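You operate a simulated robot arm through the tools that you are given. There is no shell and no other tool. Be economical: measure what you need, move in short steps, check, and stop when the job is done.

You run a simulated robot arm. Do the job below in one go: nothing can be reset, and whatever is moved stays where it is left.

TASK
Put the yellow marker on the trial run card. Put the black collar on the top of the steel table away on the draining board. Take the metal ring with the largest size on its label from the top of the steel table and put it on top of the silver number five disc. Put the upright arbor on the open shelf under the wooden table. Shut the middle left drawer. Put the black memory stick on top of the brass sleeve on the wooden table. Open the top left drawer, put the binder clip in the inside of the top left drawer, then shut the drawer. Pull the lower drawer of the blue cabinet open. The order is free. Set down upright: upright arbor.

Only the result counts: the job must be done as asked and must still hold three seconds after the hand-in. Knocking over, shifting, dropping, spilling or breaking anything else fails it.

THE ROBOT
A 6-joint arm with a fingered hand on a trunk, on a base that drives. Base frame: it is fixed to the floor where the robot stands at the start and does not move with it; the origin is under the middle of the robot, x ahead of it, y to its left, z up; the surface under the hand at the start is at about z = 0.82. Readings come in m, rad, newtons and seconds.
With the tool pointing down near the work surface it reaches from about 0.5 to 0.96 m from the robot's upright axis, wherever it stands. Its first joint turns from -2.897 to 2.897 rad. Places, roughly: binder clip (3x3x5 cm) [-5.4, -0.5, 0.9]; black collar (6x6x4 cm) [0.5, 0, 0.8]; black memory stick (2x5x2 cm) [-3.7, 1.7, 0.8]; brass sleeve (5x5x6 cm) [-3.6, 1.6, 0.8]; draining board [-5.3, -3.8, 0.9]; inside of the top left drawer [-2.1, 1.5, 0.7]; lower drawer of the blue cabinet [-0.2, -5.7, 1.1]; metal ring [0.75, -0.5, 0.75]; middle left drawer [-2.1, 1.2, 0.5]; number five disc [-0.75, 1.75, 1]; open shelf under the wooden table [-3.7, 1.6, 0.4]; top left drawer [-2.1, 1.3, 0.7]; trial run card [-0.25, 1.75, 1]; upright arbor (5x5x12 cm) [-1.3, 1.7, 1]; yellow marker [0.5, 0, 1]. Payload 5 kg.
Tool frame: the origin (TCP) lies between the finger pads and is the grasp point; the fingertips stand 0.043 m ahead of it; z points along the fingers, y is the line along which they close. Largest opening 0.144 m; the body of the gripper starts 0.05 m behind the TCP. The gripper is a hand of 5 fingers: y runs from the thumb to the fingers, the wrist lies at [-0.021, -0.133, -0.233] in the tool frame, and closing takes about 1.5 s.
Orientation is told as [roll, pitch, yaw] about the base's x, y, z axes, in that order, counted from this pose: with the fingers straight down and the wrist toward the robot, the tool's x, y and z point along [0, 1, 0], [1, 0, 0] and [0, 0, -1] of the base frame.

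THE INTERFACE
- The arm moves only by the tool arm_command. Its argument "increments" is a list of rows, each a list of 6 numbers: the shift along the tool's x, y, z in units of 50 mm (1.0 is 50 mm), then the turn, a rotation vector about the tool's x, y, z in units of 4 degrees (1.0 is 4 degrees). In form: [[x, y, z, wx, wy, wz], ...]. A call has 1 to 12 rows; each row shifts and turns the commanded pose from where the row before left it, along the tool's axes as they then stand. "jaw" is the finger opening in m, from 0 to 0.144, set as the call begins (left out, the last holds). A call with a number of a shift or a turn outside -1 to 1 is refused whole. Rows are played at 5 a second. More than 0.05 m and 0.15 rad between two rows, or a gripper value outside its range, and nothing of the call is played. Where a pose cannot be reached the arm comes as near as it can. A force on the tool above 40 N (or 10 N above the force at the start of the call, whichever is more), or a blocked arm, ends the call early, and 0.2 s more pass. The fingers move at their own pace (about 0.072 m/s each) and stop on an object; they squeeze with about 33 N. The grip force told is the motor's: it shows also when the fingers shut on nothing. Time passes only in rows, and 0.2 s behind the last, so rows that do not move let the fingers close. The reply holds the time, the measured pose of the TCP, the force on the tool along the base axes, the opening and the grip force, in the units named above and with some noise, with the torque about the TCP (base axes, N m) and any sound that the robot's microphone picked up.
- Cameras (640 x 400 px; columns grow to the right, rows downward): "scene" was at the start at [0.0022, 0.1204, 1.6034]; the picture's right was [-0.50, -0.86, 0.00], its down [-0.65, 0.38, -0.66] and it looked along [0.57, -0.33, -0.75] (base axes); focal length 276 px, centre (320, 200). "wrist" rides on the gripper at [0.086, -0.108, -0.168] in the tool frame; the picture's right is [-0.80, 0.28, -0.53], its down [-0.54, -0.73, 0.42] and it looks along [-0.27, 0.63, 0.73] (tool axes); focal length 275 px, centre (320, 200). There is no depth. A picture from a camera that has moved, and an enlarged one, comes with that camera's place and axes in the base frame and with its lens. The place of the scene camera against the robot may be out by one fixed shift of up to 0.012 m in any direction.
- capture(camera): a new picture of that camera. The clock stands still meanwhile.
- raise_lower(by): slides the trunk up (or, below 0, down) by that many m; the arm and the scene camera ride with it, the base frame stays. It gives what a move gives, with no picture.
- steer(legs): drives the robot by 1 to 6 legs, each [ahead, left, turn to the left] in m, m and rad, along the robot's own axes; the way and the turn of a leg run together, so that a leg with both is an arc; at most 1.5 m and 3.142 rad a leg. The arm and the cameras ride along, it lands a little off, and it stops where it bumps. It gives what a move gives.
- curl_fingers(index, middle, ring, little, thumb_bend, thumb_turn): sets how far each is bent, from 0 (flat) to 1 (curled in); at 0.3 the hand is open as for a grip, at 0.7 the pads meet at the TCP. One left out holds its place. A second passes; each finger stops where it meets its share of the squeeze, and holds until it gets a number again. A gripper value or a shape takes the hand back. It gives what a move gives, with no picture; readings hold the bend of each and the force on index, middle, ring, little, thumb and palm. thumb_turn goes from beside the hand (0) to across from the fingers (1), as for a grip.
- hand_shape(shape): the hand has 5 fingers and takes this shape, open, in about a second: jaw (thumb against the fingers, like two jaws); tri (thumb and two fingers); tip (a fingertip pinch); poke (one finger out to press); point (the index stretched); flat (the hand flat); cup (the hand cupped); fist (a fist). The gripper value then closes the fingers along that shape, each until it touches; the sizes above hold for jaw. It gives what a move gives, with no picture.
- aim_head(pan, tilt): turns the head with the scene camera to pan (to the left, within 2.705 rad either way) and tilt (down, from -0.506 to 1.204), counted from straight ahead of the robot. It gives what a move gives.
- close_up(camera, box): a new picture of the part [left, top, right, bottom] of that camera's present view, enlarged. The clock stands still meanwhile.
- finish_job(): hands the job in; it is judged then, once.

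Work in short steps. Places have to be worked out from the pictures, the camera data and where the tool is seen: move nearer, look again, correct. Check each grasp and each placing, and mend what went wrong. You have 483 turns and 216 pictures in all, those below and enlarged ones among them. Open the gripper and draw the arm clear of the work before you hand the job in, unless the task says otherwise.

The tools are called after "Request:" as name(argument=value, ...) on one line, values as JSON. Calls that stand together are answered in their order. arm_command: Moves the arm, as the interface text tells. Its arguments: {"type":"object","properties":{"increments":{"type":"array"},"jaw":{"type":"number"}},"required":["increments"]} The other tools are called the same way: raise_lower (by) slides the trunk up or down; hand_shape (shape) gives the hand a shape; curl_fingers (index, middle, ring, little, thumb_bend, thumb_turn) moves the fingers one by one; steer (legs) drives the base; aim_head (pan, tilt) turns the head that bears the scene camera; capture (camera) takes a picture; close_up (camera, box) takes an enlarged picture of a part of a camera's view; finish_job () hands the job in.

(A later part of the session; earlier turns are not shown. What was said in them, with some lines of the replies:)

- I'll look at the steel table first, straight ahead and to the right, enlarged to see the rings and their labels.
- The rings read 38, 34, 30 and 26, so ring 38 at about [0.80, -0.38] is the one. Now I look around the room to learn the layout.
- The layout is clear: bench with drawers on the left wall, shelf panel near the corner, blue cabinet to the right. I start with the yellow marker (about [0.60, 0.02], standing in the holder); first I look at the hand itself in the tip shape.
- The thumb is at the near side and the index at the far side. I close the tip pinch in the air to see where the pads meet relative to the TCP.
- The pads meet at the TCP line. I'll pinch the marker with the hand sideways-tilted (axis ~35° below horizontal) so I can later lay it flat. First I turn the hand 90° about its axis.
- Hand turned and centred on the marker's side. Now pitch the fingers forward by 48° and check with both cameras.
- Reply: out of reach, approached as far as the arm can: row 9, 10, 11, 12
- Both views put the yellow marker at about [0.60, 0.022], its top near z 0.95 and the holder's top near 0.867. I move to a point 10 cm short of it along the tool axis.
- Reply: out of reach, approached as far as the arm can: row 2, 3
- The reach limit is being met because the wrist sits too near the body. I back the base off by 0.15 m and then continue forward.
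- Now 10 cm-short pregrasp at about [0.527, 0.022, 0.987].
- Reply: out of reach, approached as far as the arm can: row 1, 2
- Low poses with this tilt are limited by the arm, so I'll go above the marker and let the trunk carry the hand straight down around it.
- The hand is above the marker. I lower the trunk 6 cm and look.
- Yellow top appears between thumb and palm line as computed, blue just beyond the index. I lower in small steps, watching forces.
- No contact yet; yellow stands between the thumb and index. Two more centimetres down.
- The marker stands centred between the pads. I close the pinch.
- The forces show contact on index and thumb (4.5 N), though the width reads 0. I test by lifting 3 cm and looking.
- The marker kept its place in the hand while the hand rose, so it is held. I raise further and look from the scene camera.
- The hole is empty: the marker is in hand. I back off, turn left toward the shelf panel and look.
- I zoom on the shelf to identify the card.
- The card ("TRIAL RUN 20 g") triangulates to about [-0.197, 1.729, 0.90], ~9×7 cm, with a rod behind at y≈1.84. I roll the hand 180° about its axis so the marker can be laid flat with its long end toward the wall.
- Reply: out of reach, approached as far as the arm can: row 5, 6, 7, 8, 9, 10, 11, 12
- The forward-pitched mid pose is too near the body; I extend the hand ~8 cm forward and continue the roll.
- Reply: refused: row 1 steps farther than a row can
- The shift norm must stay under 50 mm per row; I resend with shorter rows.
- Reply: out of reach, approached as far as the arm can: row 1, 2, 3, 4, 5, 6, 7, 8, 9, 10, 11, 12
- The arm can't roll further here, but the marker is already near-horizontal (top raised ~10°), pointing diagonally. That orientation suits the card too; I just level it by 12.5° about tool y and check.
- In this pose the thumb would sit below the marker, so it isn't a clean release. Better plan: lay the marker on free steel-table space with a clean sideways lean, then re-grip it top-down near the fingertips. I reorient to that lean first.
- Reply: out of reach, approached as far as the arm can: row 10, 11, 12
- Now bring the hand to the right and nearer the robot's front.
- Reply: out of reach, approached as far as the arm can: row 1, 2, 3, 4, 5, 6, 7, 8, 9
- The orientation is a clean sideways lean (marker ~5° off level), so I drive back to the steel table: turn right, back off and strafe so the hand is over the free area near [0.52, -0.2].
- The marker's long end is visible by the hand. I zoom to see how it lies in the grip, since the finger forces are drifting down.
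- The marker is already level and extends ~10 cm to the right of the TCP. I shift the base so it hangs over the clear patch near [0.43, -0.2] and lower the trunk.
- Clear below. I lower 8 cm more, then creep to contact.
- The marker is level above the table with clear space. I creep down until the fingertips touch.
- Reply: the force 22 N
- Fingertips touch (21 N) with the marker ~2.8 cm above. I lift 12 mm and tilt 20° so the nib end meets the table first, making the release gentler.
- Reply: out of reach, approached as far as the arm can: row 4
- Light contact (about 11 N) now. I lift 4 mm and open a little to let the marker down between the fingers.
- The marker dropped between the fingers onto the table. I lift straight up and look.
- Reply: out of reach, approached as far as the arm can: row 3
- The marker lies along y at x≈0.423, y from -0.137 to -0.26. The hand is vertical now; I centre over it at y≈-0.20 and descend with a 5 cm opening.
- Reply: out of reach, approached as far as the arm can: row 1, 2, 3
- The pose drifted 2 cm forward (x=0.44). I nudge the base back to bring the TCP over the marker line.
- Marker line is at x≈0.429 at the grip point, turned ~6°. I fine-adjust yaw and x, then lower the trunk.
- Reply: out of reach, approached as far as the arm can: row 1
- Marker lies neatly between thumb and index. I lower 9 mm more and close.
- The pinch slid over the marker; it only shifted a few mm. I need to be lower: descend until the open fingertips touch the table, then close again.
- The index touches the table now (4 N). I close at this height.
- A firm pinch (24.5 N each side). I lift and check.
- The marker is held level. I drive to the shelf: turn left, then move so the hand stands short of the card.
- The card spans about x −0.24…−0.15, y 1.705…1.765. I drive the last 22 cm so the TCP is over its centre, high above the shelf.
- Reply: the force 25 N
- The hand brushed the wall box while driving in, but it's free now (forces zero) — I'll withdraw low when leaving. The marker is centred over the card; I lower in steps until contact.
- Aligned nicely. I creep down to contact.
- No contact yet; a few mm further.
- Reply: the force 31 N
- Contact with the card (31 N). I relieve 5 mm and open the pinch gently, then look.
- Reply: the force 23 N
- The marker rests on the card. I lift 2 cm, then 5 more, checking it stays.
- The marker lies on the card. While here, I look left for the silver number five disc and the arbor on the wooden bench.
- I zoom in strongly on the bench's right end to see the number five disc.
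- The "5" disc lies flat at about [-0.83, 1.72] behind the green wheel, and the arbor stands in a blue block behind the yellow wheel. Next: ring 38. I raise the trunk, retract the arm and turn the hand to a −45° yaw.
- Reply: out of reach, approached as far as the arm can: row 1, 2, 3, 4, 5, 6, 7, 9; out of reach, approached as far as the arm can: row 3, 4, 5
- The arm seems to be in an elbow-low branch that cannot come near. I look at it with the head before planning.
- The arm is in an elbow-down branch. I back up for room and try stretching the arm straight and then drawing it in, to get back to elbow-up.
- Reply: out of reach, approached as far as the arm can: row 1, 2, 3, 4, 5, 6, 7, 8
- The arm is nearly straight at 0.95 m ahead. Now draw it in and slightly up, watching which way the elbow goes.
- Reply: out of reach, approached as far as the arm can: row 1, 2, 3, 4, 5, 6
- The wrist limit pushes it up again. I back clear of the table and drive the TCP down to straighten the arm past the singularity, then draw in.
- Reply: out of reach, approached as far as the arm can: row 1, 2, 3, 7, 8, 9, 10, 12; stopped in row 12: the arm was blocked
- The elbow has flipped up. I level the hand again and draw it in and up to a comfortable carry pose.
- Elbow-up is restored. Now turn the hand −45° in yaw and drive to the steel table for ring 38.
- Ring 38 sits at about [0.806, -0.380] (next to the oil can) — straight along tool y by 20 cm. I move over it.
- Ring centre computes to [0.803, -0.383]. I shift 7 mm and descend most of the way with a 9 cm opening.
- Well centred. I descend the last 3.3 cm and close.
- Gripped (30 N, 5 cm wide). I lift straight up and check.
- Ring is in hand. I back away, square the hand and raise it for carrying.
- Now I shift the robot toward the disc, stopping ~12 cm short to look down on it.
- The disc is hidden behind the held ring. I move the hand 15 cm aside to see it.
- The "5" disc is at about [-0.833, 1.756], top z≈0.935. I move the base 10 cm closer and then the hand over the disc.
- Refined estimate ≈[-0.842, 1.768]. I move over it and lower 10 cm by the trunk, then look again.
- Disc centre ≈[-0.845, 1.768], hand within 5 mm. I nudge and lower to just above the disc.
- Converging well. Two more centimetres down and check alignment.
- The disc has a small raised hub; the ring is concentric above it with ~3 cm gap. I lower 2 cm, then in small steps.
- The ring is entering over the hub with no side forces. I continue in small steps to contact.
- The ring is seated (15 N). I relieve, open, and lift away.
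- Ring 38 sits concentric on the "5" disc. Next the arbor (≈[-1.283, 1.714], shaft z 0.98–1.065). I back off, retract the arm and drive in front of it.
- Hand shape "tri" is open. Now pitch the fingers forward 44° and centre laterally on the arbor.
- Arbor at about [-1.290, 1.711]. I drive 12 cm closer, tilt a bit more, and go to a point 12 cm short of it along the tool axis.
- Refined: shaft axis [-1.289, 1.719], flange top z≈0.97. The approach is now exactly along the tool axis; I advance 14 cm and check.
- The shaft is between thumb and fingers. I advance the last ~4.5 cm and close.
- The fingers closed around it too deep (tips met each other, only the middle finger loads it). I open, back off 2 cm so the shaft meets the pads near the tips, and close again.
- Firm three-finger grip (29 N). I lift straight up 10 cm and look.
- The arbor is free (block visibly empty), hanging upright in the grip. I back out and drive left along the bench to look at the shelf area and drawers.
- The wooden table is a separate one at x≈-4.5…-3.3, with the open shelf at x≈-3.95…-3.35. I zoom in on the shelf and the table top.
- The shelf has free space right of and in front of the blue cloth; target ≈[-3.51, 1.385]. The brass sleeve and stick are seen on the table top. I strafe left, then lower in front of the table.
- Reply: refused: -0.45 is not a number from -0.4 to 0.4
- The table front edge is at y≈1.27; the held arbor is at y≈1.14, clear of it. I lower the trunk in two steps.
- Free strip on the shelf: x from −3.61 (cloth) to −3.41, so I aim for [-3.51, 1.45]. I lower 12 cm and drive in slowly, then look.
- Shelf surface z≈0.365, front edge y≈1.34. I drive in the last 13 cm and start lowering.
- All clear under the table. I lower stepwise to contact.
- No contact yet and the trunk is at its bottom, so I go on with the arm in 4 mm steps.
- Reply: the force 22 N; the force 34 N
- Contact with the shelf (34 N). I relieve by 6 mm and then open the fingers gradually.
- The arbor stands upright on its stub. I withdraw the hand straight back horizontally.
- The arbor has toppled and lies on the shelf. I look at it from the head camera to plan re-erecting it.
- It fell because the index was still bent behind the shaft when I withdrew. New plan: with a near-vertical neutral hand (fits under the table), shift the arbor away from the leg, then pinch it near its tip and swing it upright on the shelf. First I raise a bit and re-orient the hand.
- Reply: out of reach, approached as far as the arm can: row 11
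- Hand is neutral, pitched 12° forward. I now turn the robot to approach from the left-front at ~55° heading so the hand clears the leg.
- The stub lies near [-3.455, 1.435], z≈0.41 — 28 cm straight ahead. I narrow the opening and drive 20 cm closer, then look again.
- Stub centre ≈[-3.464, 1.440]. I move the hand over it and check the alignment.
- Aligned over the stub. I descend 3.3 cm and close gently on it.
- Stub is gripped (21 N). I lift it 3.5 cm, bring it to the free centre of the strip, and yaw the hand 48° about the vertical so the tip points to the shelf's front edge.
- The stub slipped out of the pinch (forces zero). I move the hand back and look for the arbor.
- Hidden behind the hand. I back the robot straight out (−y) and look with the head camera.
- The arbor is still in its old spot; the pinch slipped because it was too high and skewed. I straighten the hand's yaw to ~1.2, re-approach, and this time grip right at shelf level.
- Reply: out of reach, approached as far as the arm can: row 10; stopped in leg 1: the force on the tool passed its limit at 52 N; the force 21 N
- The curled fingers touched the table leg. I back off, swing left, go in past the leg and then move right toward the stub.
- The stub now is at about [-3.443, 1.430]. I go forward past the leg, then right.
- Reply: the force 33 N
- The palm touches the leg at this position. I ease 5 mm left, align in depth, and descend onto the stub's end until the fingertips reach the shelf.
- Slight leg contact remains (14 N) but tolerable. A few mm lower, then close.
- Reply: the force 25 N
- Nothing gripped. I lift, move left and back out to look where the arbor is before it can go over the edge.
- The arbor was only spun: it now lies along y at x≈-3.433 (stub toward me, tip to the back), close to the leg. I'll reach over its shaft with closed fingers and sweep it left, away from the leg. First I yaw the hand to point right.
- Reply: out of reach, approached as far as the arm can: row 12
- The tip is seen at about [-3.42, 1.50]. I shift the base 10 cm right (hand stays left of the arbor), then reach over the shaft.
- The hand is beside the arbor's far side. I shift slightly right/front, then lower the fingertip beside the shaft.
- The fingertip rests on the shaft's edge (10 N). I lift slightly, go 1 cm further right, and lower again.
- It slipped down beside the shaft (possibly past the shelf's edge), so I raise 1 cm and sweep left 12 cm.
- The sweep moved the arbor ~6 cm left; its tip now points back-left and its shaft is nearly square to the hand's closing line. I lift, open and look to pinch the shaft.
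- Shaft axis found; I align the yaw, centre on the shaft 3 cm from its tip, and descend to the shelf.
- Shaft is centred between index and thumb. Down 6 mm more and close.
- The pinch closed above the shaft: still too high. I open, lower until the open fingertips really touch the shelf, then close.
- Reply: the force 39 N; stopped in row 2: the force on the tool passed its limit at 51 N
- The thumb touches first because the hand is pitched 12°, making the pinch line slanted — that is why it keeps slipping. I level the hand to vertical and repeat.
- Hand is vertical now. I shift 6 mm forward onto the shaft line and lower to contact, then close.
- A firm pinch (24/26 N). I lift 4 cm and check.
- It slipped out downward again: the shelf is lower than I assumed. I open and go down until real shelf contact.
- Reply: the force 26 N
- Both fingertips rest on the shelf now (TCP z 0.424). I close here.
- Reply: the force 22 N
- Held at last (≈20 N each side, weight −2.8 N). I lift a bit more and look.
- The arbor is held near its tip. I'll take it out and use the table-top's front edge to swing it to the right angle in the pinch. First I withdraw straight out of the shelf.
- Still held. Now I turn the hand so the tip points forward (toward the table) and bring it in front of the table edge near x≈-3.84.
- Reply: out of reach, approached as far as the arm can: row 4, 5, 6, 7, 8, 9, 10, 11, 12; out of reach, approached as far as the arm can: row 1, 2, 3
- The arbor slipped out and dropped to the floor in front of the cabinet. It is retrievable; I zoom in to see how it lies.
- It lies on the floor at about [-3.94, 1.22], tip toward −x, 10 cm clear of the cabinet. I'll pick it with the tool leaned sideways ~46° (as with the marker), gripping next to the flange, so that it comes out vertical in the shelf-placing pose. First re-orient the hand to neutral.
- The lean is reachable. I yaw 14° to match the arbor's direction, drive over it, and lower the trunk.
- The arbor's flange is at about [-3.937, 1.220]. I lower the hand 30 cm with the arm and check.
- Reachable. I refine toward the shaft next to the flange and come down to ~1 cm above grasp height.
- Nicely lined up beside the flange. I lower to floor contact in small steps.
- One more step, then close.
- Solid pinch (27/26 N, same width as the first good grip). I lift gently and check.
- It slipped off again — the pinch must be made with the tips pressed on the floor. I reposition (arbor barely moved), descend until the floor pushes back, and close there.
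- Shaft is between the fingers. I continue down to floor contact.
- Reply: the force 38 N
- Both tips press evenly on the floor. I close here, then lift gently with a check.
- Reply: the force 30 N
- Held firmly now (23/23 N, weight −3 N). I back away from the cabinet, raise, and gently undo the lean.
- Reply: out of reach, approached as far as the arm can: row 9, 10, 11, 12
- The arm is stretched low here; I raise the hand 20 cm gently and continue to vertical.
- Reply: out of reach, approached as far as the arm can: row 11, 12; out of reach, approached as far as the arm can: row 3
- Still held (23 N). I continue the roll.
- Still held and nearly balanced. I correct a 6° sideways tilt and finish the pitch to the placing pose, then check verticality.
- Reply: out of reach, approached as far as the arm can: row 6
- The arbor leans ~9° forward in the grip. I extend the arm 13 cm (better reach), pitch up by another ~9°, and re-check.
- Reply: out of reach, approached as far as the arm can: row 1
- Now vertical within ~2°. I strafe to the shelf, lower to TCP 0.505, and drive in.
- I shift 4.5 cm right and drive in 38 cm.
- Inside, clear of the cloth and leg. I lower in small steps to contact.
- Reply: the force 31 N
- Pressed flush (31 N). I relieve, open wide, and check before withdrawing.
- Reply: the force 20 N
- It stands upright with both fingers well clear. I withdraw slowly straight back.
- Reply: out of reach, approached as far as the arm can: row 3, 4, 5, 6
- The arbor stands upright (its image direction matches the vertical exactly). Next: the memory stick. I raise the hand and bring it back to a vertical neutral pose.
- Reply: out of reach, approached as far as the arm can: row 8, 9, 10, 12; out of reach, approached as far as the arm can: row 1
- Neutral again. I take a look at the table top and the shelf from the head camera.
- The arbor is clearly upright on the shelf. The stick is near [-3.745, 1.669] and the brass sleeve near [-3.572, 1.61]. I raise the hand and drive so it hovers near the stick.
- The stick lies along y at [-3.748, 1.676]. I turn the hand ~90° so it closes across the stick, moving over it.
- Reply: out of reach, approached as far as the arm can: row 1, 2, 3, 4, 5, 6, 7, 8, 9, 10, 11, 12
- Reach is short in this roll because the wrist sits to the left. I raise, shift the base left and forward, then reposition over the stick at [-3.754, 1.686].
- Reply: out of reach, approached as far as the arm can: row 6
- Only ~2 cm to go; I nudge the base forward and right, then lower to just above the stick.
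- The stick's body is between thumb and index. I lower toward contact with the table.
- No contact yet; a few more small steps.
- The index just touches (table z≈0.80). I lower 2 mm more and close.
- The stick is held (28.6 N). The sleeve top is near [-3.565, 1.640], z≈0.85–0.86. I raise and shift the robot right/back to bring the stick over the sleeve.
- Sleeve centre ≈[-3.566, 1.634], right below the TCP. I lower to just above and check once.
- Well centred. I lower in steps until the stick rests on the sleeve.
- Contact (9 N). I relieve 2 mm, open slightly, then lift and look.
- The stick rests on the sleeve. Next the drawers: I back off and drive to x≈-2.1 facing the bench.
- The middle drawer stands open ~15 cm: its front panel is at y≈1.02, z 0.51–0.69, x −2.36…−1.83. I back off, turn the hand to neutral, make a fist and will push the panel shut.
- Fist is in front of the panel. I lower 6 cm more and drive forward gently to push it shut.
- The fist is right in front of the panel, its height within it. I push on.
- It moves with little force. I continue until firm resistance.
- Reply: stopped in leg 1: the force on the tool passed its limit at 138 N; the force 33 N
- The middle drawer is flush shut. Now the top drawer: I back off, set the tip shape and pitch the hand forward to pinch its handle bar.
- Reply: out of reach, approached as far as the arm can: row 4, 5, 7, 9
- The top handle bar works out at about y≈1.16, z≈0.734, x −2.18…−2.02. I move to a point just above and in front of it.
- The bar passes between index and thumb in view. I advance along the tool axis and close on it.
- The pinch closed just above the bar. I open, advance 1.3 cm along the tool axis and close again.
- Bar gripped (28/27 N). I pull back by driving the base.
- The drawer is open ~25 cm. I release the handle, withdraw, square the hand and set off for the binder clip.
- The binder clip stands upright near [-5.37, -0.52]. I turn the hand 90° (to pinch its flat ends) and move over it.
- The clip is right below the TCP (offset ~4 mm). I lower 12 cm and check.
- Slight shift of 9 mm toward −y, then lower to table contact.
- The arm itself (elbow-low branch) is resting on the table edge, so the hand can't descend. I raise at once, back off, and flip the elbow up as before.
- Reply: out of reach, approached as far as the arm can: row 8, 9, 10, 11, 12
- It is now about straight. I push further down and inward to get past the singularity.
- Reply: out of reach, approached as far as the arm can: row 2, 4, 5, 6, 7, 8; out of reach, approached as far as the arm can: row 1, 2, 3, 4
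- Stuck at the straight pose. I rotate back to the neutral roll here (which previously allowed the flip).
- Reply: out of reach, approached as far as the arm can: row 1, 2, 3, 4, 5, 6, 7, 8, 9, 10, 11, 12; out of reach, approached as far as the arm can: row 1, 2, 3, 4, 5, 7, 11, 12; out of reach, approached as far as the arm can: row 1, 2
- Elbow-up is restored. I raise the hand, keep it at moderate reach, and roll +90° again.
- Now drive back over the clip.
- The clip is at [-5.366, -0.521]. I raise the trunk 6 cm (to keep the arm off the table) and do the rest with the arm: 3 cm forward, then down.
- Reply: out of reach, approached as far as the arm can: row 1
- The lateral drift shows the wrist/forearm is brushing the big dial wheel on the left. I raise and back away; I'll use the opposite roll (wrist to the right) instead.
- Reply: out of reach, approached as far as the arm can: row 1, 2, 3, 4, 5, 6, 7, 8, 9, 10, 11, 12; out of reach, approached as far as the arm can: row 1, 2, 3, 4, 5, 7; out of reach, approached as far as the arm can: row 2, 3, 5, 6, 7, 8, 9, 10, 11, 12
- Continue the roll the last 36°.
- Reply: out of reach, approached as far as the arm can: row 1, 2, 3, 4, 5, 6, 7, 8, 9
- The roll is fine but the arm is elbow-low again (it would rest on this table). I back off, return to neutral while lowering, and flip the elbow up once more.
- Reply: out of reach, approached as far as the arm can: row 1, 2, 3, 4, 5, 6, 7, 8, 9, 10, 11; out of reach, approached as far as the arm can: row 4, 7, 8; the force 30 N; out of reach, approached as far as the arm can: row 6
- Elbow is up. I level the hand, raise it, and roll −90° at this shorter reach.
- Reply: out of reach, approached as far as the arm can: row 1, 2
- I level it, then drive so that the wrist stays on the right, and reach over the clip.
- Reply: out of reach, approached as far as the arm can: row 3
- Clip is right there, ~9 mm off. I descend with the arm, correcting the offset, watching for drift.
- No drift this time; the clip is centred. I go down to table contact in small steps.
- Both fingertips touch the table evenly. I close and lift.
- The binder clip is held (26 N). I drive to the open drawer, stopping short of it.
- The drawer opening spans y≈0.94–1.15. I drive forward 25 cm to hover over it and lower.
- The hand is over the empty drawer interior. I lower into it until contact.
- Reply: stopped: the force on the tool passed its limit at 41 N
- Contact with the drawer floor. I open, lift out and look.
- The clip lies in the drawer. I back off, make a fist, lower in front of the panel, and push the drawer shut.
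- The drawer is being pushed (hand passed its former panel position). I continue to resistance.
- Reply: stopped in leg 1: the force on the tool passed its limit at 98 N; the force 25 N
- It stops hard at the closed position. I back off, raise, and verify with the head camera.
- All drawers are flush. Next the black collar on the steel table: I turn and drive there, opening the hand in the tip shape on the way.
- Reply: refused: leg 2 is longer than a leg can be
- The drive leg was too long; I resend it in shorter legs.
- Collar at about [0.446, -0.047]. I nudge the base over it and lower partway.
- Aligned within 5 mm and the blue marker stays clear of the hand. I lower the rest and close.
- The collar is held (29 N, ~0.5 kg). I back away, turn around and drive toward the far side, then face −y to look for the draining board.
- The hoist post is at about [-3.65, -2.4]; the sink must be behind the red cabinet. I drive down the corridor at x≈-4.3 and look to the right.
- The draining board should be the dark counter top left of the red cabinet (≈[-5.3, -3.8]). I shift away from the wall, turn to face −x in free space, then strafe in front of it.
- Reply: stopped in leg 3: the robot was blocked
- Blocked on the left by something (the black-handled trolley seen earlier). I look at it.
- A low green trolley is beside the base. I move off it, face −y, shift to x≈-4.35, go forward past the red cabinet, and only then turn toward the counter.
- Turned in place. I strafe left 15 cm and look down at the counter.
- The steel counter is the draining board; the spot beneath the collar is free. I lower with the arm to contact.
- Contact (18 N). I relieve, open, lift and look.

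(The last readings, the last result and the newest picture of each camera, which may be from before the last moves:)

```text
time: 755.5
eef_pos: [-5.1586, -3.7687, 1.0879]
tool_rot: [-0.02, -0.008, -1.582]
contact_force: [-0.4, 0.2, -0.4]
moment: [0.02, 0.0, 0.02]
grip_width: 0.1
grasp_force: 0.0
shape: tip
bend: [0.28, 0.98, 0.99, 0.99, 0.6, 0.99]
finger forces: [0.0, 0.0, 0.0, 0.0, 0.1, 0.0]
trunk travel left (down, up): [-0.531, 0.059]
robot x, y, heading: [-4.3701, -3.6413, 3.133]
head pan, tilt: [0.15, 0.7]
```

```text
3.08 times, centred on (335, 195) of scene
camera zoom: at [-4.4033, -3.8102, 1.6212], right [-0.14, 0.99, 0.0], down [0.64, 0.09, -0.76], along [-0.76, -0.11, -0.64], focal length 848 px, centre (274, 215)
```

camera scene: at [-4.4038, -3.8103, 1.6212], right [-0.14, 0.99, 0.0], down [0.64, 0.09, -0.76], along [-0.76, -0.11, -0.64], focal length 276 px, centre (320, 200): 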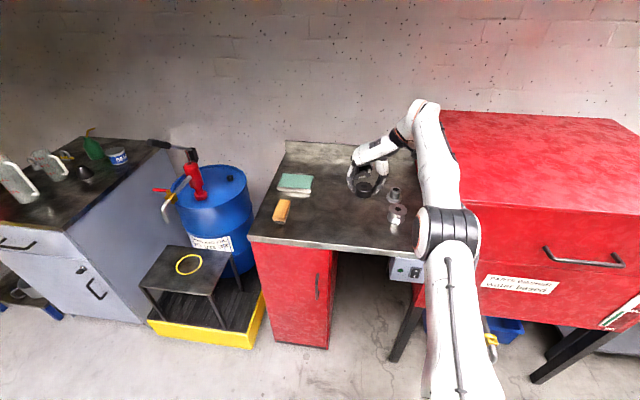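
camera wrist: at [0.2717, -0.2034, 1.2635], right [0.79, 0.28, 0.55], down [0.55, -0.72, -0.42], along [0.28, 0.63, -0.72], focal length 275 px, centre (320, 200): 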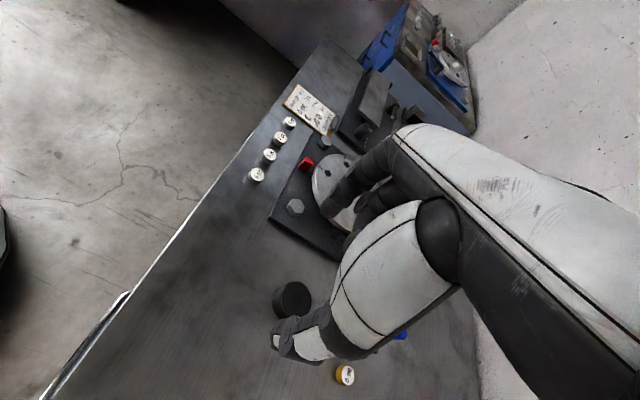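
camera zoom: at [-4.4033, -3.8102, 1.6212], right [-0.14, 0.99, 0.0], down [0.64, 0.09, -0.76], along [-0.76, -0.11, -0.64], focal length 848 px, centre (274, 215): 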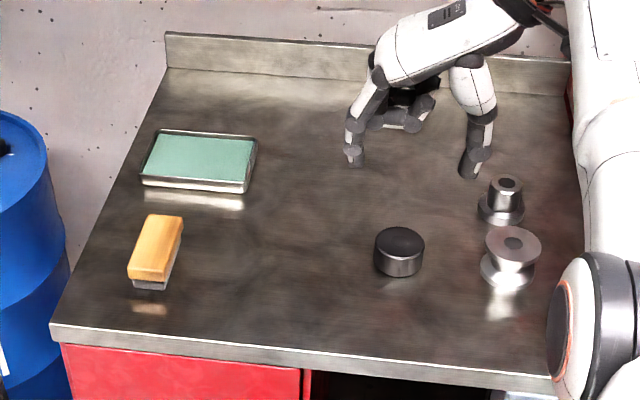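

The collar stands on the draining board. Last job: the lower drawer of the blue cabinet near [-0.2, -5.7]. I drive around the trolley toward the back wall and look.

Request:
steer(legs=[[0, 0, 1.57], [0.97, 0, 0], [0, 0, 1.58], [1.3, 0, 0], [0.3, 0, 0]])

Request:
aim_head(pan=-0.25, tilt=0.25)

Request:
capture(camera="scene")

```text
time: 775.8
eef_pos: [-2.0249, -4.4127, 1.0861]
tool_rot: [-0.02, -0.008, 1.599]
contact_force: [0.1, 0.3, -0.1]
moment: [0.0, 0.03, -0.01]
grip_width: 0.0996
grasp_force: 0.0
shape: tip
bend: [0.28, 0.98, 0.99, 0.99, 0.6, 0.99]
finger forces: [0.0, 0.0, 0.0, 0.0, 0.1, 0.1]
trunk travel left (down, up): [-0.531, 0.059]
robot x, y, heading: [-2.8071, -4.5643, 0.028]
head pan, tilt: [0.15, 0.7]
```

```text
time: 776.7
eef_pos: [-2.0253, -4.4124, 1.0884]
tool_rot: [-0.019, -0.008, 1.6]
contact_force: [0.1, -0.6, 0.0]
moment: [0.04, -0.02, -0.01]
grip_width: 0.0997
grasp_force: 0.0
shape: tip
bend: [0.28, 0.98, 0.99, 0.99, 0.6, 0.99]
finger forces: [0.0, 0.1, 0.0, 0.0, 0.0, 0.1]
trunk travel left (down, up): [-0.531, 0.059]
robot x, y, heading: [-2.8079, -4.5686, 0.028]
head pan, tilt: [-0.25, 0.25]
```

```text
7 pictures are left
camera scene: at [-2.7846, -4.4261, 1.6619], right [-0.22, -0.98, 0.0], down [-0.24, 0.05, -0.97], along [0.94, -0.21, -0.25], focal length 276 px, centre (320, 200)
```

scene: 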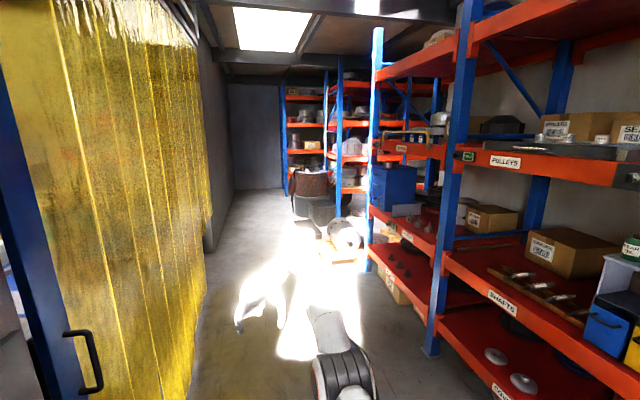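

The blue cabinet is the small drawer chest on the rack at the back wall. I drive along the aisle to x≈-0.35 and turn to face it.

Request:
steer(legs=[[1.2, -0.03, 0], [1.2, 0.0, 0], [0, 0, -1.6]])

Request:
aim_head(pan=0.05, tilt=0.5)

Request:
capture(camera="scene")

```text
time: 792.4
eef_pos: [-0.2389, -5.2944, 1.0867]
tool_rot: [-0.019, -0.009, 0.037]
contact_force: [-0.4, 0.1, 0.9]
moment: [-0.02, 0.05, 0.01]
grip_width: 0.0997
grasp_force: 0.1
shape: tip
bend: [0.28, 0.98, 0.99, 0.99, 0.6, 0.99]
finger forces: [0.1, 0.0, 0.1, 0.0, 0.0, 0.0]
trunk travel left (down, up): [-0.531, 0.059]
robot x, y, heading: [-0.3957, -4.5152, -1.537]
head pan, tilt: [-0.25, 0.25]
```

```text
time: 793.1
eef_pos: [-0.2398, -5.293, 1.0862]
tool_rot: [-0.02, -0.009, 0.035]
contact_force: [0.3, -0.2, 0.0]
moment: [0.0, 0.0, 0.01]
grip_width: 0.0996
grasp_force: 0.0
shape: tip
bend: [0.28, 0.98, 0.99, 0.99, 0.6, 0.99]
finger forces: [0.0, 0.1, 0.1, 0.0, 0.1, 0.1]
trunk travel left (down, up): [-0.531, 0.059]
robot x, y, heading: [-0.3959, -4.5132, -1.536]
head pan, tilt: [0.051, 0.499]
```

```text
6 pictures are left
camera scene: at [-0.2409, -4.5354, 1.639], right [-1.0, -0.08, 0.0], down [-0.04, 0.48, -0.88], along [0.07, -0.88, -0.48], focal length 276 px, centre (320, 200)
```

scene: 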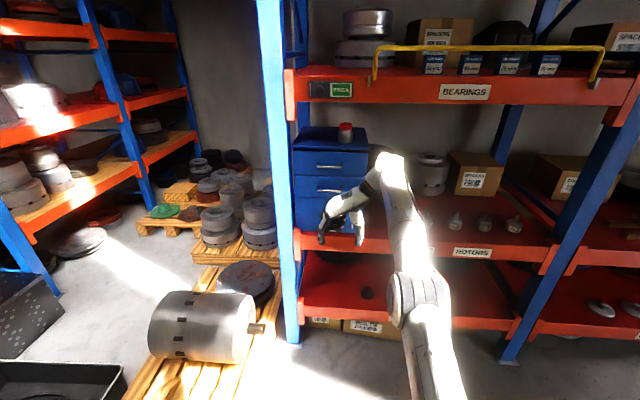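

Request:
close_up(camera="scene", box=[270, 110, 400, 260])

```text
2.67 times, centred on (335, 185) of scene
camera zoom: at [-0.2409, -4.5354, 1.639], right [-1.0, -0.08, 0.0], down [-0.04, 0.48, -0.88], along [0.07, -0.88, -0.48], focal length 735 px, centre (280, 240)
```

zoom: 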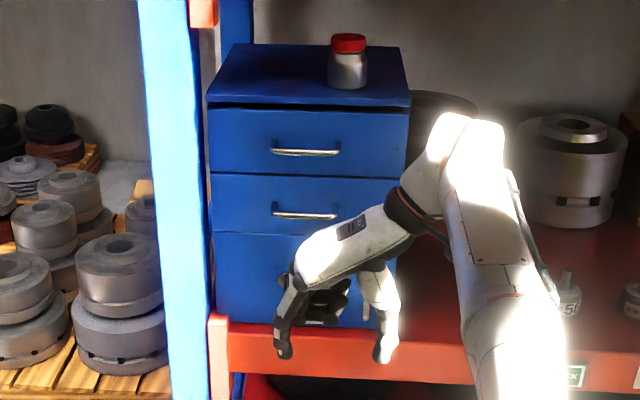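

The lower drawer's bar handle is at about x −0.25…−0.14, z≈1.07 (y≈-5.66). I turn the hand to neutral and pitch it forward as for the other drawer.

Request:
arm_command(increments=[[0, 0, 0, 0, 0, 1], [0, 0, 0, 0, 0, 1], [0, 0, 0, 0, 0, 1], [0, 0, 0, 0, 0, 1], [0, 0, 0, 0, 0, 1], [0, 0, 0, 0, 0, 1], [0, 0, 0, 0, 0, 1], [0, 0, 0, 0, 0, 1], [0, 0, 0, 0, 0, 1], [0, 0, 0, 0, 0, 1], [0, 0, 0, 0, 0, 1], [0, 0, 0, 0, 0, 1]], jaw=0.055)

Request:
arm_command(increments=[[0, 0, 0, 0, 0, 1], [0, 0, 0, 0, 0, 1], [0, 0, 0, 0, 0, 1], [0, 0, 0, 0, 0, 1], [0, 0, 0, 0, 0, 1], [0, 0, 0, 0, 0, 1], [0, 0, 0, 0, 0, 1], [0, 0, 0, 0, 0, 1], [0, 0, 0, 0, 0, 1], [0, 0, 0, 0, 0, 1], [0, 0, 0, 0, 0, 0.5], [0, 0, 0, 0, 0, 0]])

Request:
arm_command(increments=[[0, 0, 0, -1, 0, 0], [0, 0, 0, -1, 0, 0], [0, 0, 0, -1, 0, 0], [0, 0, 0, -1, 0, 0], [0, 0, 0, -1, 0, 0], [0, 0, 0, -1, 0, 0], [0, 0, 0, -0.4, 0, 0], [0, 0, 0, 0, 0, 0]])

```text
time: 795.8
eef_pos: [-0.2385, -5.2936, 1.0871]
tool_rot: [-0.004, -0.021, -0.805]
contact_force: [-0.6, -0.1, 0.0]
moment: [0.03, 0.01, 0.0]
grip_width: 0.0557
grasp_force: 0.1
shape: tip
bend: [0.73, 0.98, 0.99, 0.99, 0.73, 1.0]
finger forces: [0.0, 0.1, 0.1, 0.0, 0.1, 0.0]
trunk travel left (down, up): [-0.531, 0.059]
robot x, y, heading: [-0.3961, -4.5134, -1.537]
head pan, tilt: [0.051, 0.499]
```

```text
time: 798.4
eef_pos: [-0.2394, -5.293, 1.0876]
tool_rot: [0.008, -0.021, -1.536]
contact_force: [-0.2, 1.0, 0.9]
moment: [0.03, 0.03, -0.02]
grip_width: 0.0557
grasp_force: 0.1
shape: tip
bend: [0.73, 0.98, 0.99, 0.99, 0.73, 1.0]
finger forces: [0.0, 0.0, 0.0, 0.0, 0.0, 0.1]
trunk travel left (down, up): [-0.531, 0.059]
robot x, y, heading: [-0.3973, -4.5121, -1.539]
head pan, tilt: [0.051, 0.499]
```

```text
time: 800.1
eef_pos: [-0.2454, -5.2955, 1.0859]
tool_rot: [-0.005, -0.384, -1.553]
contact_force: [0.3, -0.3, -0.9]
moment: [0.0, -0.02, -0.03]
grip_width: 0.056
grasp_force: 0.1
shape: tip
bend: [0.73, 0.98, 0.99, 0.99, 0.73, 1.0]
finger forces: [0.1, 0.0, 0.1, 0.0, 0.0, 0.0]
out of reach, approached as far as the arm can: row 6
trunk travel left (down, up): [-0.531, 0.059]
robot x, y, heading: [-0.3999, -4.5155, -1.537]
head pan, tilt: [0.051, 0.499]
```

Now raise and move closer, then measure the handle with the wrist camera.

Request:
raise_lower(by=0.055)

Request:
steer(legs=[[0.22, 0.045, 0]])

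Request:
capture(camera="wrist")

```text
time: 801.1
eef_pos: [-0.2446, -5.2943, 1.1414]
tool_rot: [-0.003, -0.38, -1.554]
contact_force: [-0.4, -0.3, -1.0]
moment: [0.0, 0.02, 0.01]
grip_width: 0.0556
grasp_force: 0.2
shape: tip
bend: [0.73, 0.98, 0.99, 0.99, 0.73, 1.0]
finger forces: [0.1, 0.0, 0.0, 0.1, 0.0, 0.0]
trunk travel left (down, up): [-0.586, 0.004]
robot x, y, heading: [-0.3994, -4.5097, -1.537]
head pan, tilt: [0.051, 0.499]
```

```text
time: 802.8
eef_pos: [-0.1908, -5.5189, 1.1402]
tool_rot: [-0.005, -0.383, -1.551]
contact_force: [0.8, -0.8, -0.4]
moment: [0.03, 0.0, 0.03]
grip_width: 0.0558
grasp_force: 0.0
shape: tip
bend: [0.73, 0.98, 0.99, 0.99, 0.73, 1.0]
finger forces: [0.1, 0.0, 0.0, 0.1, 0.0, 0.0]
trunk travel left (down, up): [-0.586, 0.004]
robot x, y, heading: [-0.3417, -4.7369, -1.53]
head pan, tilt: [0.051, 0.499]
```

```text
4 pictures are left
camera wrist: at [-0.106, -5.3536, 1.2545], right [-0.79, -0.08, 0.6], down [-0.55, 0.51, -0.66], along [-0.25, -0.86, -0.44], focal length 275 px, centre (320, 200)
```

wrist: 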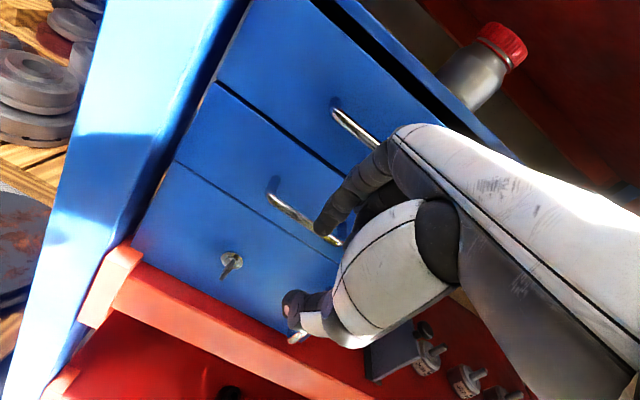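

The handle bar triangulates to y≈-5.641, z≈1.071, centre x≈-0.195. I drive 8 cm closer and fine-position just above/in front of it.

Request:
steer(legs=[[0.078, 0, 0]])

Request:
arm_command(increments=[[0, 0.07, -0.18, 0, 0, 0], [0, 0, 0, 0, 0, 0]])

```text
time: 803.8
eef_pos: [-0.1861, -5.5576, 1.1307]
tool_rot: [-0.01, -0.363, -1.542]
contact_force: [0.4, 4.8, -3.2]
moment: [-0.2, -0.01, 0.06]
grip_width: 0.0539
grasp_force: 0.0
shape: tip
bend: [0.73, 0.98, 0.99, 0.99, 0.73, 1.0]
finger forces: [6.0, 0.0, 0.1, 0.1, 0.0, 0.0]
trunk travel left (down, up): [-0.586, 0.004]
robot x, y, heading: [-0.3404, -4.7801, -1.534]
head pan, tilt: [0.051, 0.499]
stopped in leg 1: the force on the tool passed its limit at 77 N (the readings are from after the stop); the commanded pose is now the measured one
```

```text
time: 804.4
eef_pos: [-0.1875, -5.5567, 1.1358]
tool_rot: [-0.01, -0.358, -1.541]
contact_force: [0.3, 17.9, -22.7]
moment: [-0.4, 0.27, 0.18]
grip_width: 0.0497
grasp_force: 0.1
shape: tip
bend: [0.73, 0.98, 0.99, 0.99, 0.73, 1.0]
finger forces: [25.4, 4.2, 0.0, 0.0, 0.1, 0.1]
trunk travel left (down, up): [-0.586, 0.004]
robot x, y, heading: [-0.3433, -4.7832, -1.531]
head pan, tilt: [0.051, 0.499]
```

The index met the cabinet earlier than expected (77 N stop). I ease back 3 cm and look.

Request:
arm_command(increments=[[0, -0.07, 0.15, 0, 0, 0], [0, 0, 0, 0, 0, 0]])

Request:
steer(legs=[[-0.045, 0, 0]])

Request:
close_up(camera="wrist", box=[180, 60, 420, 300])

```text
time: 805.0
eef_pos: [-0.1866, -5.5554, 1.1341]
tool_rot: [-0.009, -0.37, -1.541]
contact_force: [1.7, 15.3, -3.6]
moment: [-0.97, 0.13, 0.22]
grip_width: 0.0516
grasp_force: 0.1
shape: tip
bend: [0.73, 0.98, 0.99, 0.99, 0.73, 1.0]
finger forces: [15.6, 0.0, 0.0, 0.0, 0.1, 0.0]
trunk travel left (down, up): [-0.586, 0.004]
robot x, y, heading: [-0.3423, -4.7811, -1.531]
head pan, tilt: [0.051, 0.499]
```

```text
time: 805.9
eef_pos: [-0.188, -5.511, 1.1343]
tool_rot: [-0.008, -0.366, -1.542]
contact_force: [-0.1, 1.2, 0.4]
moment: [0.0, -0.02, 0.01]
grip_width: 0.0551
grasp_force: 0.0
shape: tip
bend: [0.73, 0.98, 0.99, 0.99, 0.73, 1.0]
finger forces: [0.1, 0.0, 0.1, 0.0, 0.0, 0.0]
trunk travel left (down, up): [-0.586, 0.004]
robot x, y, heading: [-0.3423, -4.7357, -1.531]
head pan, tilt: [0.051, 0.499]
```

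```text
1.67 times, centred on (300, 180) of wrist
camera zoom: at [-0.1051, -5.3471, 1.249], right [-0.79, -0.09, 0.61], down [-0.56, 0.51, -0.65], along [-0.25, -0.85, -0.46], focal length 459 px, centre (353, 233)
```

zoom: 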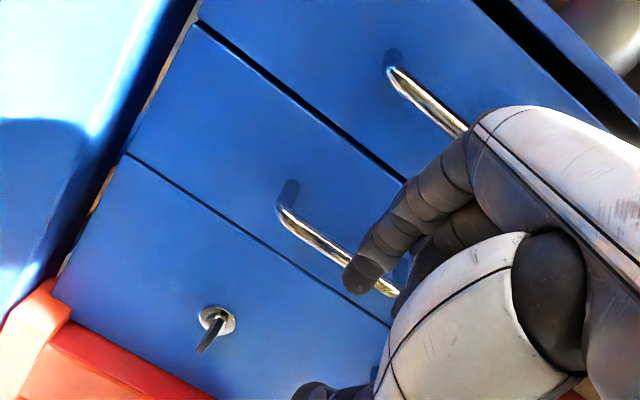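

The upper handle restricts an approach from above, so I'll instead pinch the handle by its two end arms (≈10 cm apart) with the hand rolled +90° and pitched forward. I back off 15 cm and re-orient.

Request:
steer(legs=[[-0.15, 0, 0]])

Request:
arm_command(increments=[[0, 0, 0, 1, 0, 0], [0, 0, 0, 1, 0, 0], [0, 0, 0, 1, 0, 0], [0, 0, 0, 1, 0, 0], [0, 0, 0, 1, 0, 0], [0, 0, 0, 0.2, 0, 0], [0, 0, 0, 0, 0, 1], [0, 0, 0, 0, 0, 1], [0, 0, 0, 0, 0, 1], [0, 0, 0, 0, 0, 1], [0, 0, 0, 0, 0, 1], [0, 0, 0, 0, 0, 1]], jaw=0.13)

Request:
arm_command(increments=[[0, 0, 0, 0, 0, 1], [0, 0, 0, 0, 0, 1], [0, 0, 0, 0, 0, 1], [0, 0, 0, 0, 0, 1], [0, 0, 0, 0, 0, 1], [0, 0, 0, 0, 0, 1], [0, 0, 0, 0, 0, 1], [0, 0, 0, 0, 0, 1], [0, 0, 0, 0, 0, 1], [0, 0, 0, 0, 0, 1], [0, 0, 0, 0, 0, 1], [0, 0, 0, 0, 0, 1]])

Request:
arm_command(increments=[[0, 0, 0, 0, 0, 1], [0, 0, 0, 0, 0, 1], [0, 0, 0, 0, 0, 1], [0, 0, 0, 0, 0, 1], [0, 0, 0, 0, 0, 0.5], [0, 0, 0, 0, 0, 0]])

Request:
arm_command(increments=[[0, 0, 0, 0, 1, 0], [0, 0, 0, 0, 1, 0], [0, 0, 0, 0, 1, 0], [0, 0, 0, 0, 1, 0], [0, 0, 0, 0, 1, 0], [0, 0, 0, 0, 1, 0], [0, 0, 0, 0, 1, 0], [0, 0, 0, 0, 1, 0], [0, 0, 0, 0, 1, 0], [0, 0, 0, 0, 1, 0], [0, 0, 0, 0, 1, 0], [0, 0, 0, 0, 0, 0]])

```text
time: 807.3
eef_pos: [-0.1927, -5.3575, 1.1327]
tool_rot: [-0.009, -0.369, -1.543]
contact_force: [-0.9, 0.5, 0.1]
moment: [-0.02, 0.0, -0.01]
grip_width: 0.0553
grasp_force: 0.1
shape: tip
bend: [0.73, 0.98, 0.99, 0.99, 0.73, 1.0]
finger forces: [0.0, 0.0, 0.1, 0.0, 0.1, 0.0]
trunk travel left (down, up): [-0.586, 0.004]
robot x, y, heading: [-0.3508, -4.5831, -1.53]
head pan, tilt: [0.051, 0.499]
```

```text
time: 809.9
eef_pos: [-0.2028, -5.3621, 1.1321]
tool_rot: [0.016, -0.084, -1.982]
contact_force: [-0.5, 0.2, -0.7]
moment: [0.04, -0.01, 0.01]
grip_width: 0.1303
grasp_force: 0.1
shape: tip
bend: [0.32, 0.98, 0.99, 0.99, 0.39, 0.98]
finger forces: [0.0, 0.0, 0.1, 0.0, 0.0, 0.0]
out of reach, approached as far as the arm can: row 2, 4
trunk travel left (down, up): [-0.586, 0.004]
robot x, y, heading: [-0.352, -4.586, -1.531]
head pan, tilt: [0.051, 0.499]
```

```text
time: 812.5
eef_pos: [-0.2035, -5.3626, 1.1331]
tool_rot: [0.074, -0.044, -2.82]
contact_force: [0.3, -0.1, 0.4]
moment: [-0.02, 0.01, -0.03]
grip_width: 0.13
grasp_force: 0.1
shape: tip
bend: [0.32, 0.98, 0.99, 0.99, 0.39, 0.98]
finger forces: [0.0, 0.0, 0.1, 0.1, 0.0, 0.1]
trunk travel left (down, up): [-0.586, 0.004]
robot x, y, heading: [-0.349, -4.5801, -1.528]
head pan, tilt: [0.051, 0.499]
```

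```text
time: 813.9
eef_pos: [-0.2036, -5.3627, 1.1339]
tool_rot: [0.083, -0.019, -3.132]
contact_force: [0.1, -0.2, -0.2]
moment: [-0.01, 0.0, 0.0]
grip_width: 0.13
grasp_force: 0.0
shape: tip
bend: [0.32, 0.98, 0.99, 0.99, 0.39, 0.98]
finger forces: [0.1, 0.1, 0.0, 0.0, 0.1, 0.0]
trunk travel left (down, up): [-0.586, 0.004]
robot x, y, heading: [-0.3493, -4.584, -1.529]
head pan, tilt: [0.051, 0.499]
```

```text
time: 816.5
eef_pos: [-0.2024, -5.3627, 1.1336]
tool_rot: [0.853, -0.019, -3.135]
contact_force: [-0.3, 0.7, -0.1]
moment: [0.01, 0.03, 0.01]
grip_width: 0.13
grasp_force: 0.1
shape: tip
bend: [0.32, 0.98, 0.99, 0.99, 0.39, 0.98]
finger forces: [0.1, 0.0, 0.1, 0.0, 0.0, 0.0]
trunk travel left (down, up): [-0.586, 0.004]
robot x, y, heading: [-0.3502, -4.5845, -1.53]
head pan, tilt: [0.051, 0.499]
```

Pose reached (pitch 49°, 13 cm open). I lower to z≈1.106 and drive closer, then take a wrist view.

Request:
raise_lower(by=-0.028)

Request:
steer(legs=[[0.17, 0.018, 0]])

Request:
capture(camera="wrist")

```text
time: 817.2
eef_pos: [-0.2022, -5.3627, 1.1069]
tool_rot: [0.852, -0.021, -3.133]
contact_force: [0.2, 0.7, -0.5]
moment: [-0.01, -0.01, 0.03]
grip_width: 0.1297
grasp_force: 0.1
shape: tip
bend: [0.32, 0.98, 0.99, 0.99, 0.39, 0.98]
finger forces: [0.1, 0.1, 0.0, 0.1, 0.0, 0.0]
trunk travel left (down, up): [-0.558, 0.032]
robot x, y, heading: [-0.353, -4.5858, -1.533]
head pan, tilt: [0.051, 0.499]
```

```text
time: 818.7
eef_pos: [-0.1767, -5.5356, 1.1037]
tool_rot: [0.851, -0.021, -3.13]
contact_force: [0.0, 0.5, -0.7]
moment: [-0.01, 0.0, -0.03]
grip_width: 0.1301
grasp_force: 0.0
shape: tip
bend: [0.32, 0.98, 0.99, 0.99, 0.39, 0.98]
finger forces: [0.0, 0.1, 0.0, 0.0, 0.0, 0.0]
trunk travel left (down, up): [-0.558, 0.032]
robot x, y, heading: [-0.3218, -4.7542, -1.53]
head pan, tilt: [0.051, 0.499]
```

```text
2 pictures are left
camera wrist: at [-0.0641, -5.4655, 1.2774], right [-0.3, 0.92, -0.24], down [0.71, 0.05, -0.7], along [-0.64, -0.38, -0.67], focal length 275 px, centre (320, 200)
```

wrist: 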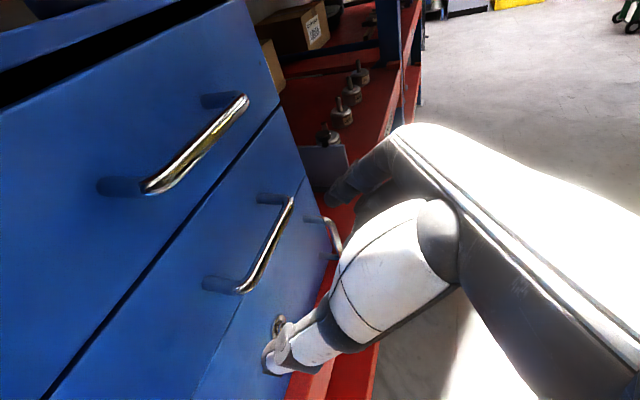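

The lower handle is now well located: bar at y≈-5.60, z≈1.096, x −0.135…−0.231; face at y≈-5.643. I advance so the fingertips straddle the two end arms, then close.

Request:
arm_command(increments=[[0.46, 0.06, 0.37, 0, 0, 0], [0.46, 0.06, 0.37, 0, 0, 0], [0, 0, 0, 0, 0, 0]])

Request:
arm_command(increments=[[0, 0, 0, 0, 0, 0], [0, 0, 0, 0, 0, 0], [0, 0, 0, 0, 0, 0], [0, 0, 0, 0, 0, 0], [0, 0, 0, 0, 0, 0], [0, 0, 0, 0, 0, 0]], jaw=0.04)

```text
time: 819.5
eef_pos: [-0.1814, -5.5936, 1.1176]
tool_rot: [0.85, -0.02, -3.133]
contact_force: [0.3, -0.8, -0.1]
moment: [0.04, 0.03, 0.01]
grip_width: 0.1301
grasp_force: 0.0
shape: tip
bend: [0.32, 0.98, 0.99, 0.99, 0.39, 0.98]
finger forces: [0.1, 0.0, 0.1, 0.0, 0.1, 0.0]
trunk travel left (down, up): [-0.558, 0.032]
robot x, y, heading: [-0.323, -4.7594, -1.529]
head pan, tilt: [0.051, 0.499]
```

```text
time: 820.9
eef_pos: [-0.183, -5.5931, 1.1161]
tool_rot: [0.851, -0.021, -3.131]
contact_force: [-2.1, -1.2, -1.9]
moment: [0.04, 0.11, -0.15]
grip_width: 0.105
grasp_force: 33.2
shape: tip
bend: [0.27, 1.0, 1.0, 1.0, 0.59, 0.99]
finger forces: [31.5, 0.0, 0.0, 0.0, 29.3, 0.1]
trunk travel left (down, up): [-0.558, 0.032]
robot x, y, heading: [-0.3233, -4.7561, -1.533]
head pan, tilt: [0.051, 0.499]
```

Gripped the handle's ends (30 N each). I pull back gently.

Request:
steer(legs=[[-0.06, 0, 0]])

Request:
steer(legs=[[-0.09, 0, 0]])

Request:
capture(camera="wrist")

```text
time: 821.9
eef_pos: [-0.1837, -5.5331, 1.1171]
tool_rot: [0.85, -0.021, -3.132]
contact_force: [5.7, 1.2, -2.0]
moment: [0.06, -0.02, 0.05]
grip_width: 0.105
grasp_force: 33.1
shape: tip
bend: [0.28, 1.0, 1.0, 1.0, 0.58, 0.99]
finger forces: [30.1, 0.0, 0.0, 0.0, 35.3, 0.1]
trunk travel left (down, up): [-0.558, 0.032]
robot x, y, heading: [-0.3253, -4.6971, -1.531]
head pan, tilt: [0.051, 0.499]
```

```text
time: 823.0
eef_pos: [-0.1855, -5.4428, 1.1169]
tool_rot: [0.85, -0.02, -3.128]
contact_force: [8.1, 1.1, -1.5]
moment: [0.02, 0.02, 0.03]
grip_width: 0.1045
grasp_force: 33.1
shape: tip
bend: [0.28, 1.0, 1.0, 1.0, 0.57, 0.99]
finger forces: [28.6, 0.0, 0.1, 0.0, 37.1, 0.0]
trunk travel left (down, up): [-0.558, 0.032]
robot x, y, heading: [-0.3315, -4.6065, -1.525]
head pan, tilt: [0.051, 0.499]
```

```text
1 pictures are left
camera wrist: at [-0.0736, -5.3715, 1.2886], right [-0.3, 0.92, -0.24], down [0.71, 0.05, -0.7], along [-0.64, -0.38, -0.67], focal length 275 px, centre (320, 200)
```

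wrist: 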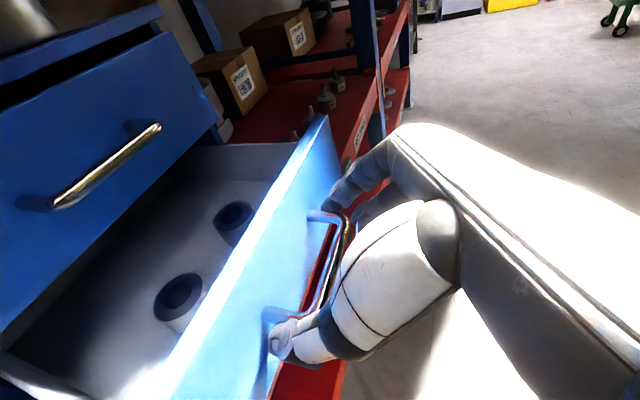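

The drawer is open ~15 cm. I pull 5 cm more, then release, withdraw and clear the arm.

Request:
steer(legs=[[-0.05, 0, 0]])

Request:
arm_command(increments=[[0, 0, 0, 0, 0, 0], [0, 0, 0, 0, 0, 0], [0, 0, 0, 0, 0, 0], [0, 0, 0, 0, 0, 0], [0, 0, -0.3, 0, 0, 0], [0, 0, -0.6, 0, 0, 0], [0, 0, -0.8, 0, 0, 0], [0, 0, 0, 0, 0, 0]], jaw=0.14)

```text
time: 823.9
eef_pos: [-0.1873, -5.3918, 1.1155]
tool_rot: [0.85, -0.022, -3.127]
contact_force: [9.7, 1.3, -1.2]
moment: [0.05, 0.06, 0.03]
grip_width: 0.1042
grasp_force: 32.7
shape: tip
bend: [0.28, 1.0, 1.0, 1.0, 0.57, 0.99]
finger forces: [27.7, 0.0, 0.0, 0.1, 38.0, 0.0]
trunk travel left (down, up): [-0.558, 0.032]
robot x, y, heading: [-0.3347, -4.5564, -1.523]
head pan, tilt: [0.051, 0.499]
```

```text
time: 825.7
eef_pos: [-0.1855, -5.3277, 1.1729]
tool_rot: [0.848, -0.02, -3.128]
contact_force: [0.3, -0.4, 0.3]
moment: [0.01, 0.03, 0.02]
grip_width: 0.1394
grasp_force: 0.1
shape: tip
bend: [0.31, 0.98, 0.99, 0.99, 0.31, 0.98]
finger forces: [0.1, 0.0, 0.0, 0.0, 0.0, 0.0]
trunk travel left (down, up): [-0.558, 0.032]
robot x, y, heading: [-0.3317, -4.557, -1.526]
head pan, tilt: [0.051, 0.499]
```

Released cleanly. I back off 10 cm and take the last picture to confirm the drawer stays open.

Request:
steer(legs=[[-0.1, 0, 0]])

Request:
capture(camera="scene")

```text
time: 826.8
eef_pos: [-0.1912, -5.2282, 1.1739]
tool_rot: [0.85, -0.019, -3.127]
contact_force: [0.4, 1.2, -0.6]
moment: [0.0, 0.0, -0.03]
grip_width: 0.1395
grasp_force: 0.1
shape: tip
bend: [0.31, 0.98, 0.99, 0.99, 0.31, 0.98]
finger forces: [0.1, 0.0, 0.0, 0.0, 0.0, 0.0]
trunk travel left (down, up): [-0.558, 0.032]
robot x, y, heading: [-0.3373, -4.4582, -1.525]
head pan, tilt: [0.051, 0.499]
```

```text
0 pictures are left
camera scene: at [-0.181, -4.4768, 1.666], right [-1.0, -0.09, 0.0], down [-0.04, 0.48, -0.88], along [0.08, -0.87, -0.48], focal length 276 px, centre (320, 200)
```

scene: 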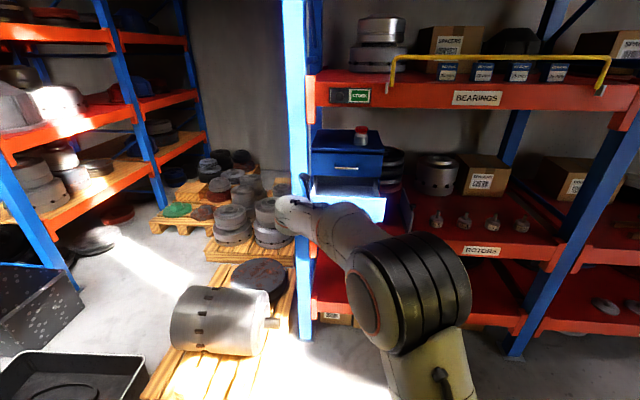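

The lower drawer stands open, the jar on the cabinet is undisturbed, and the hand is open and clear. All the tasks are done, so I hand the job in.

Request:
finish_job()

```text
The job is handed in.
```

I completed all eight tasks and handed the job in. I don't know the verdict yet.

- **Placed and checked in a picture:**
  - The yellow marker is on the trial run card.
  - Ring 38 is on the number five disc.
  - The arbor stands upright on the open shelf.
  - The memory stick is on the brass sleeve.
  - The black collar is on the draining board.
- **Drawers:** The middle left drawer is shut. The binder clip is in the top left drawer, and that drawer is shut. The lower drawer of the blue cabinet is open about 20 cm.
- **Arbor fell:** It toppled once on the shelf and later dropped to the floor before I set it upright.
- **Contacts:** I bumped the wall box above the card shelf, a leg of the wooden table, and the green trolley near the washer. I probably also brushed the dial wheel on the bench where the clip stood. Nothing looked moved or knocked over, but I didn't check each one up close.
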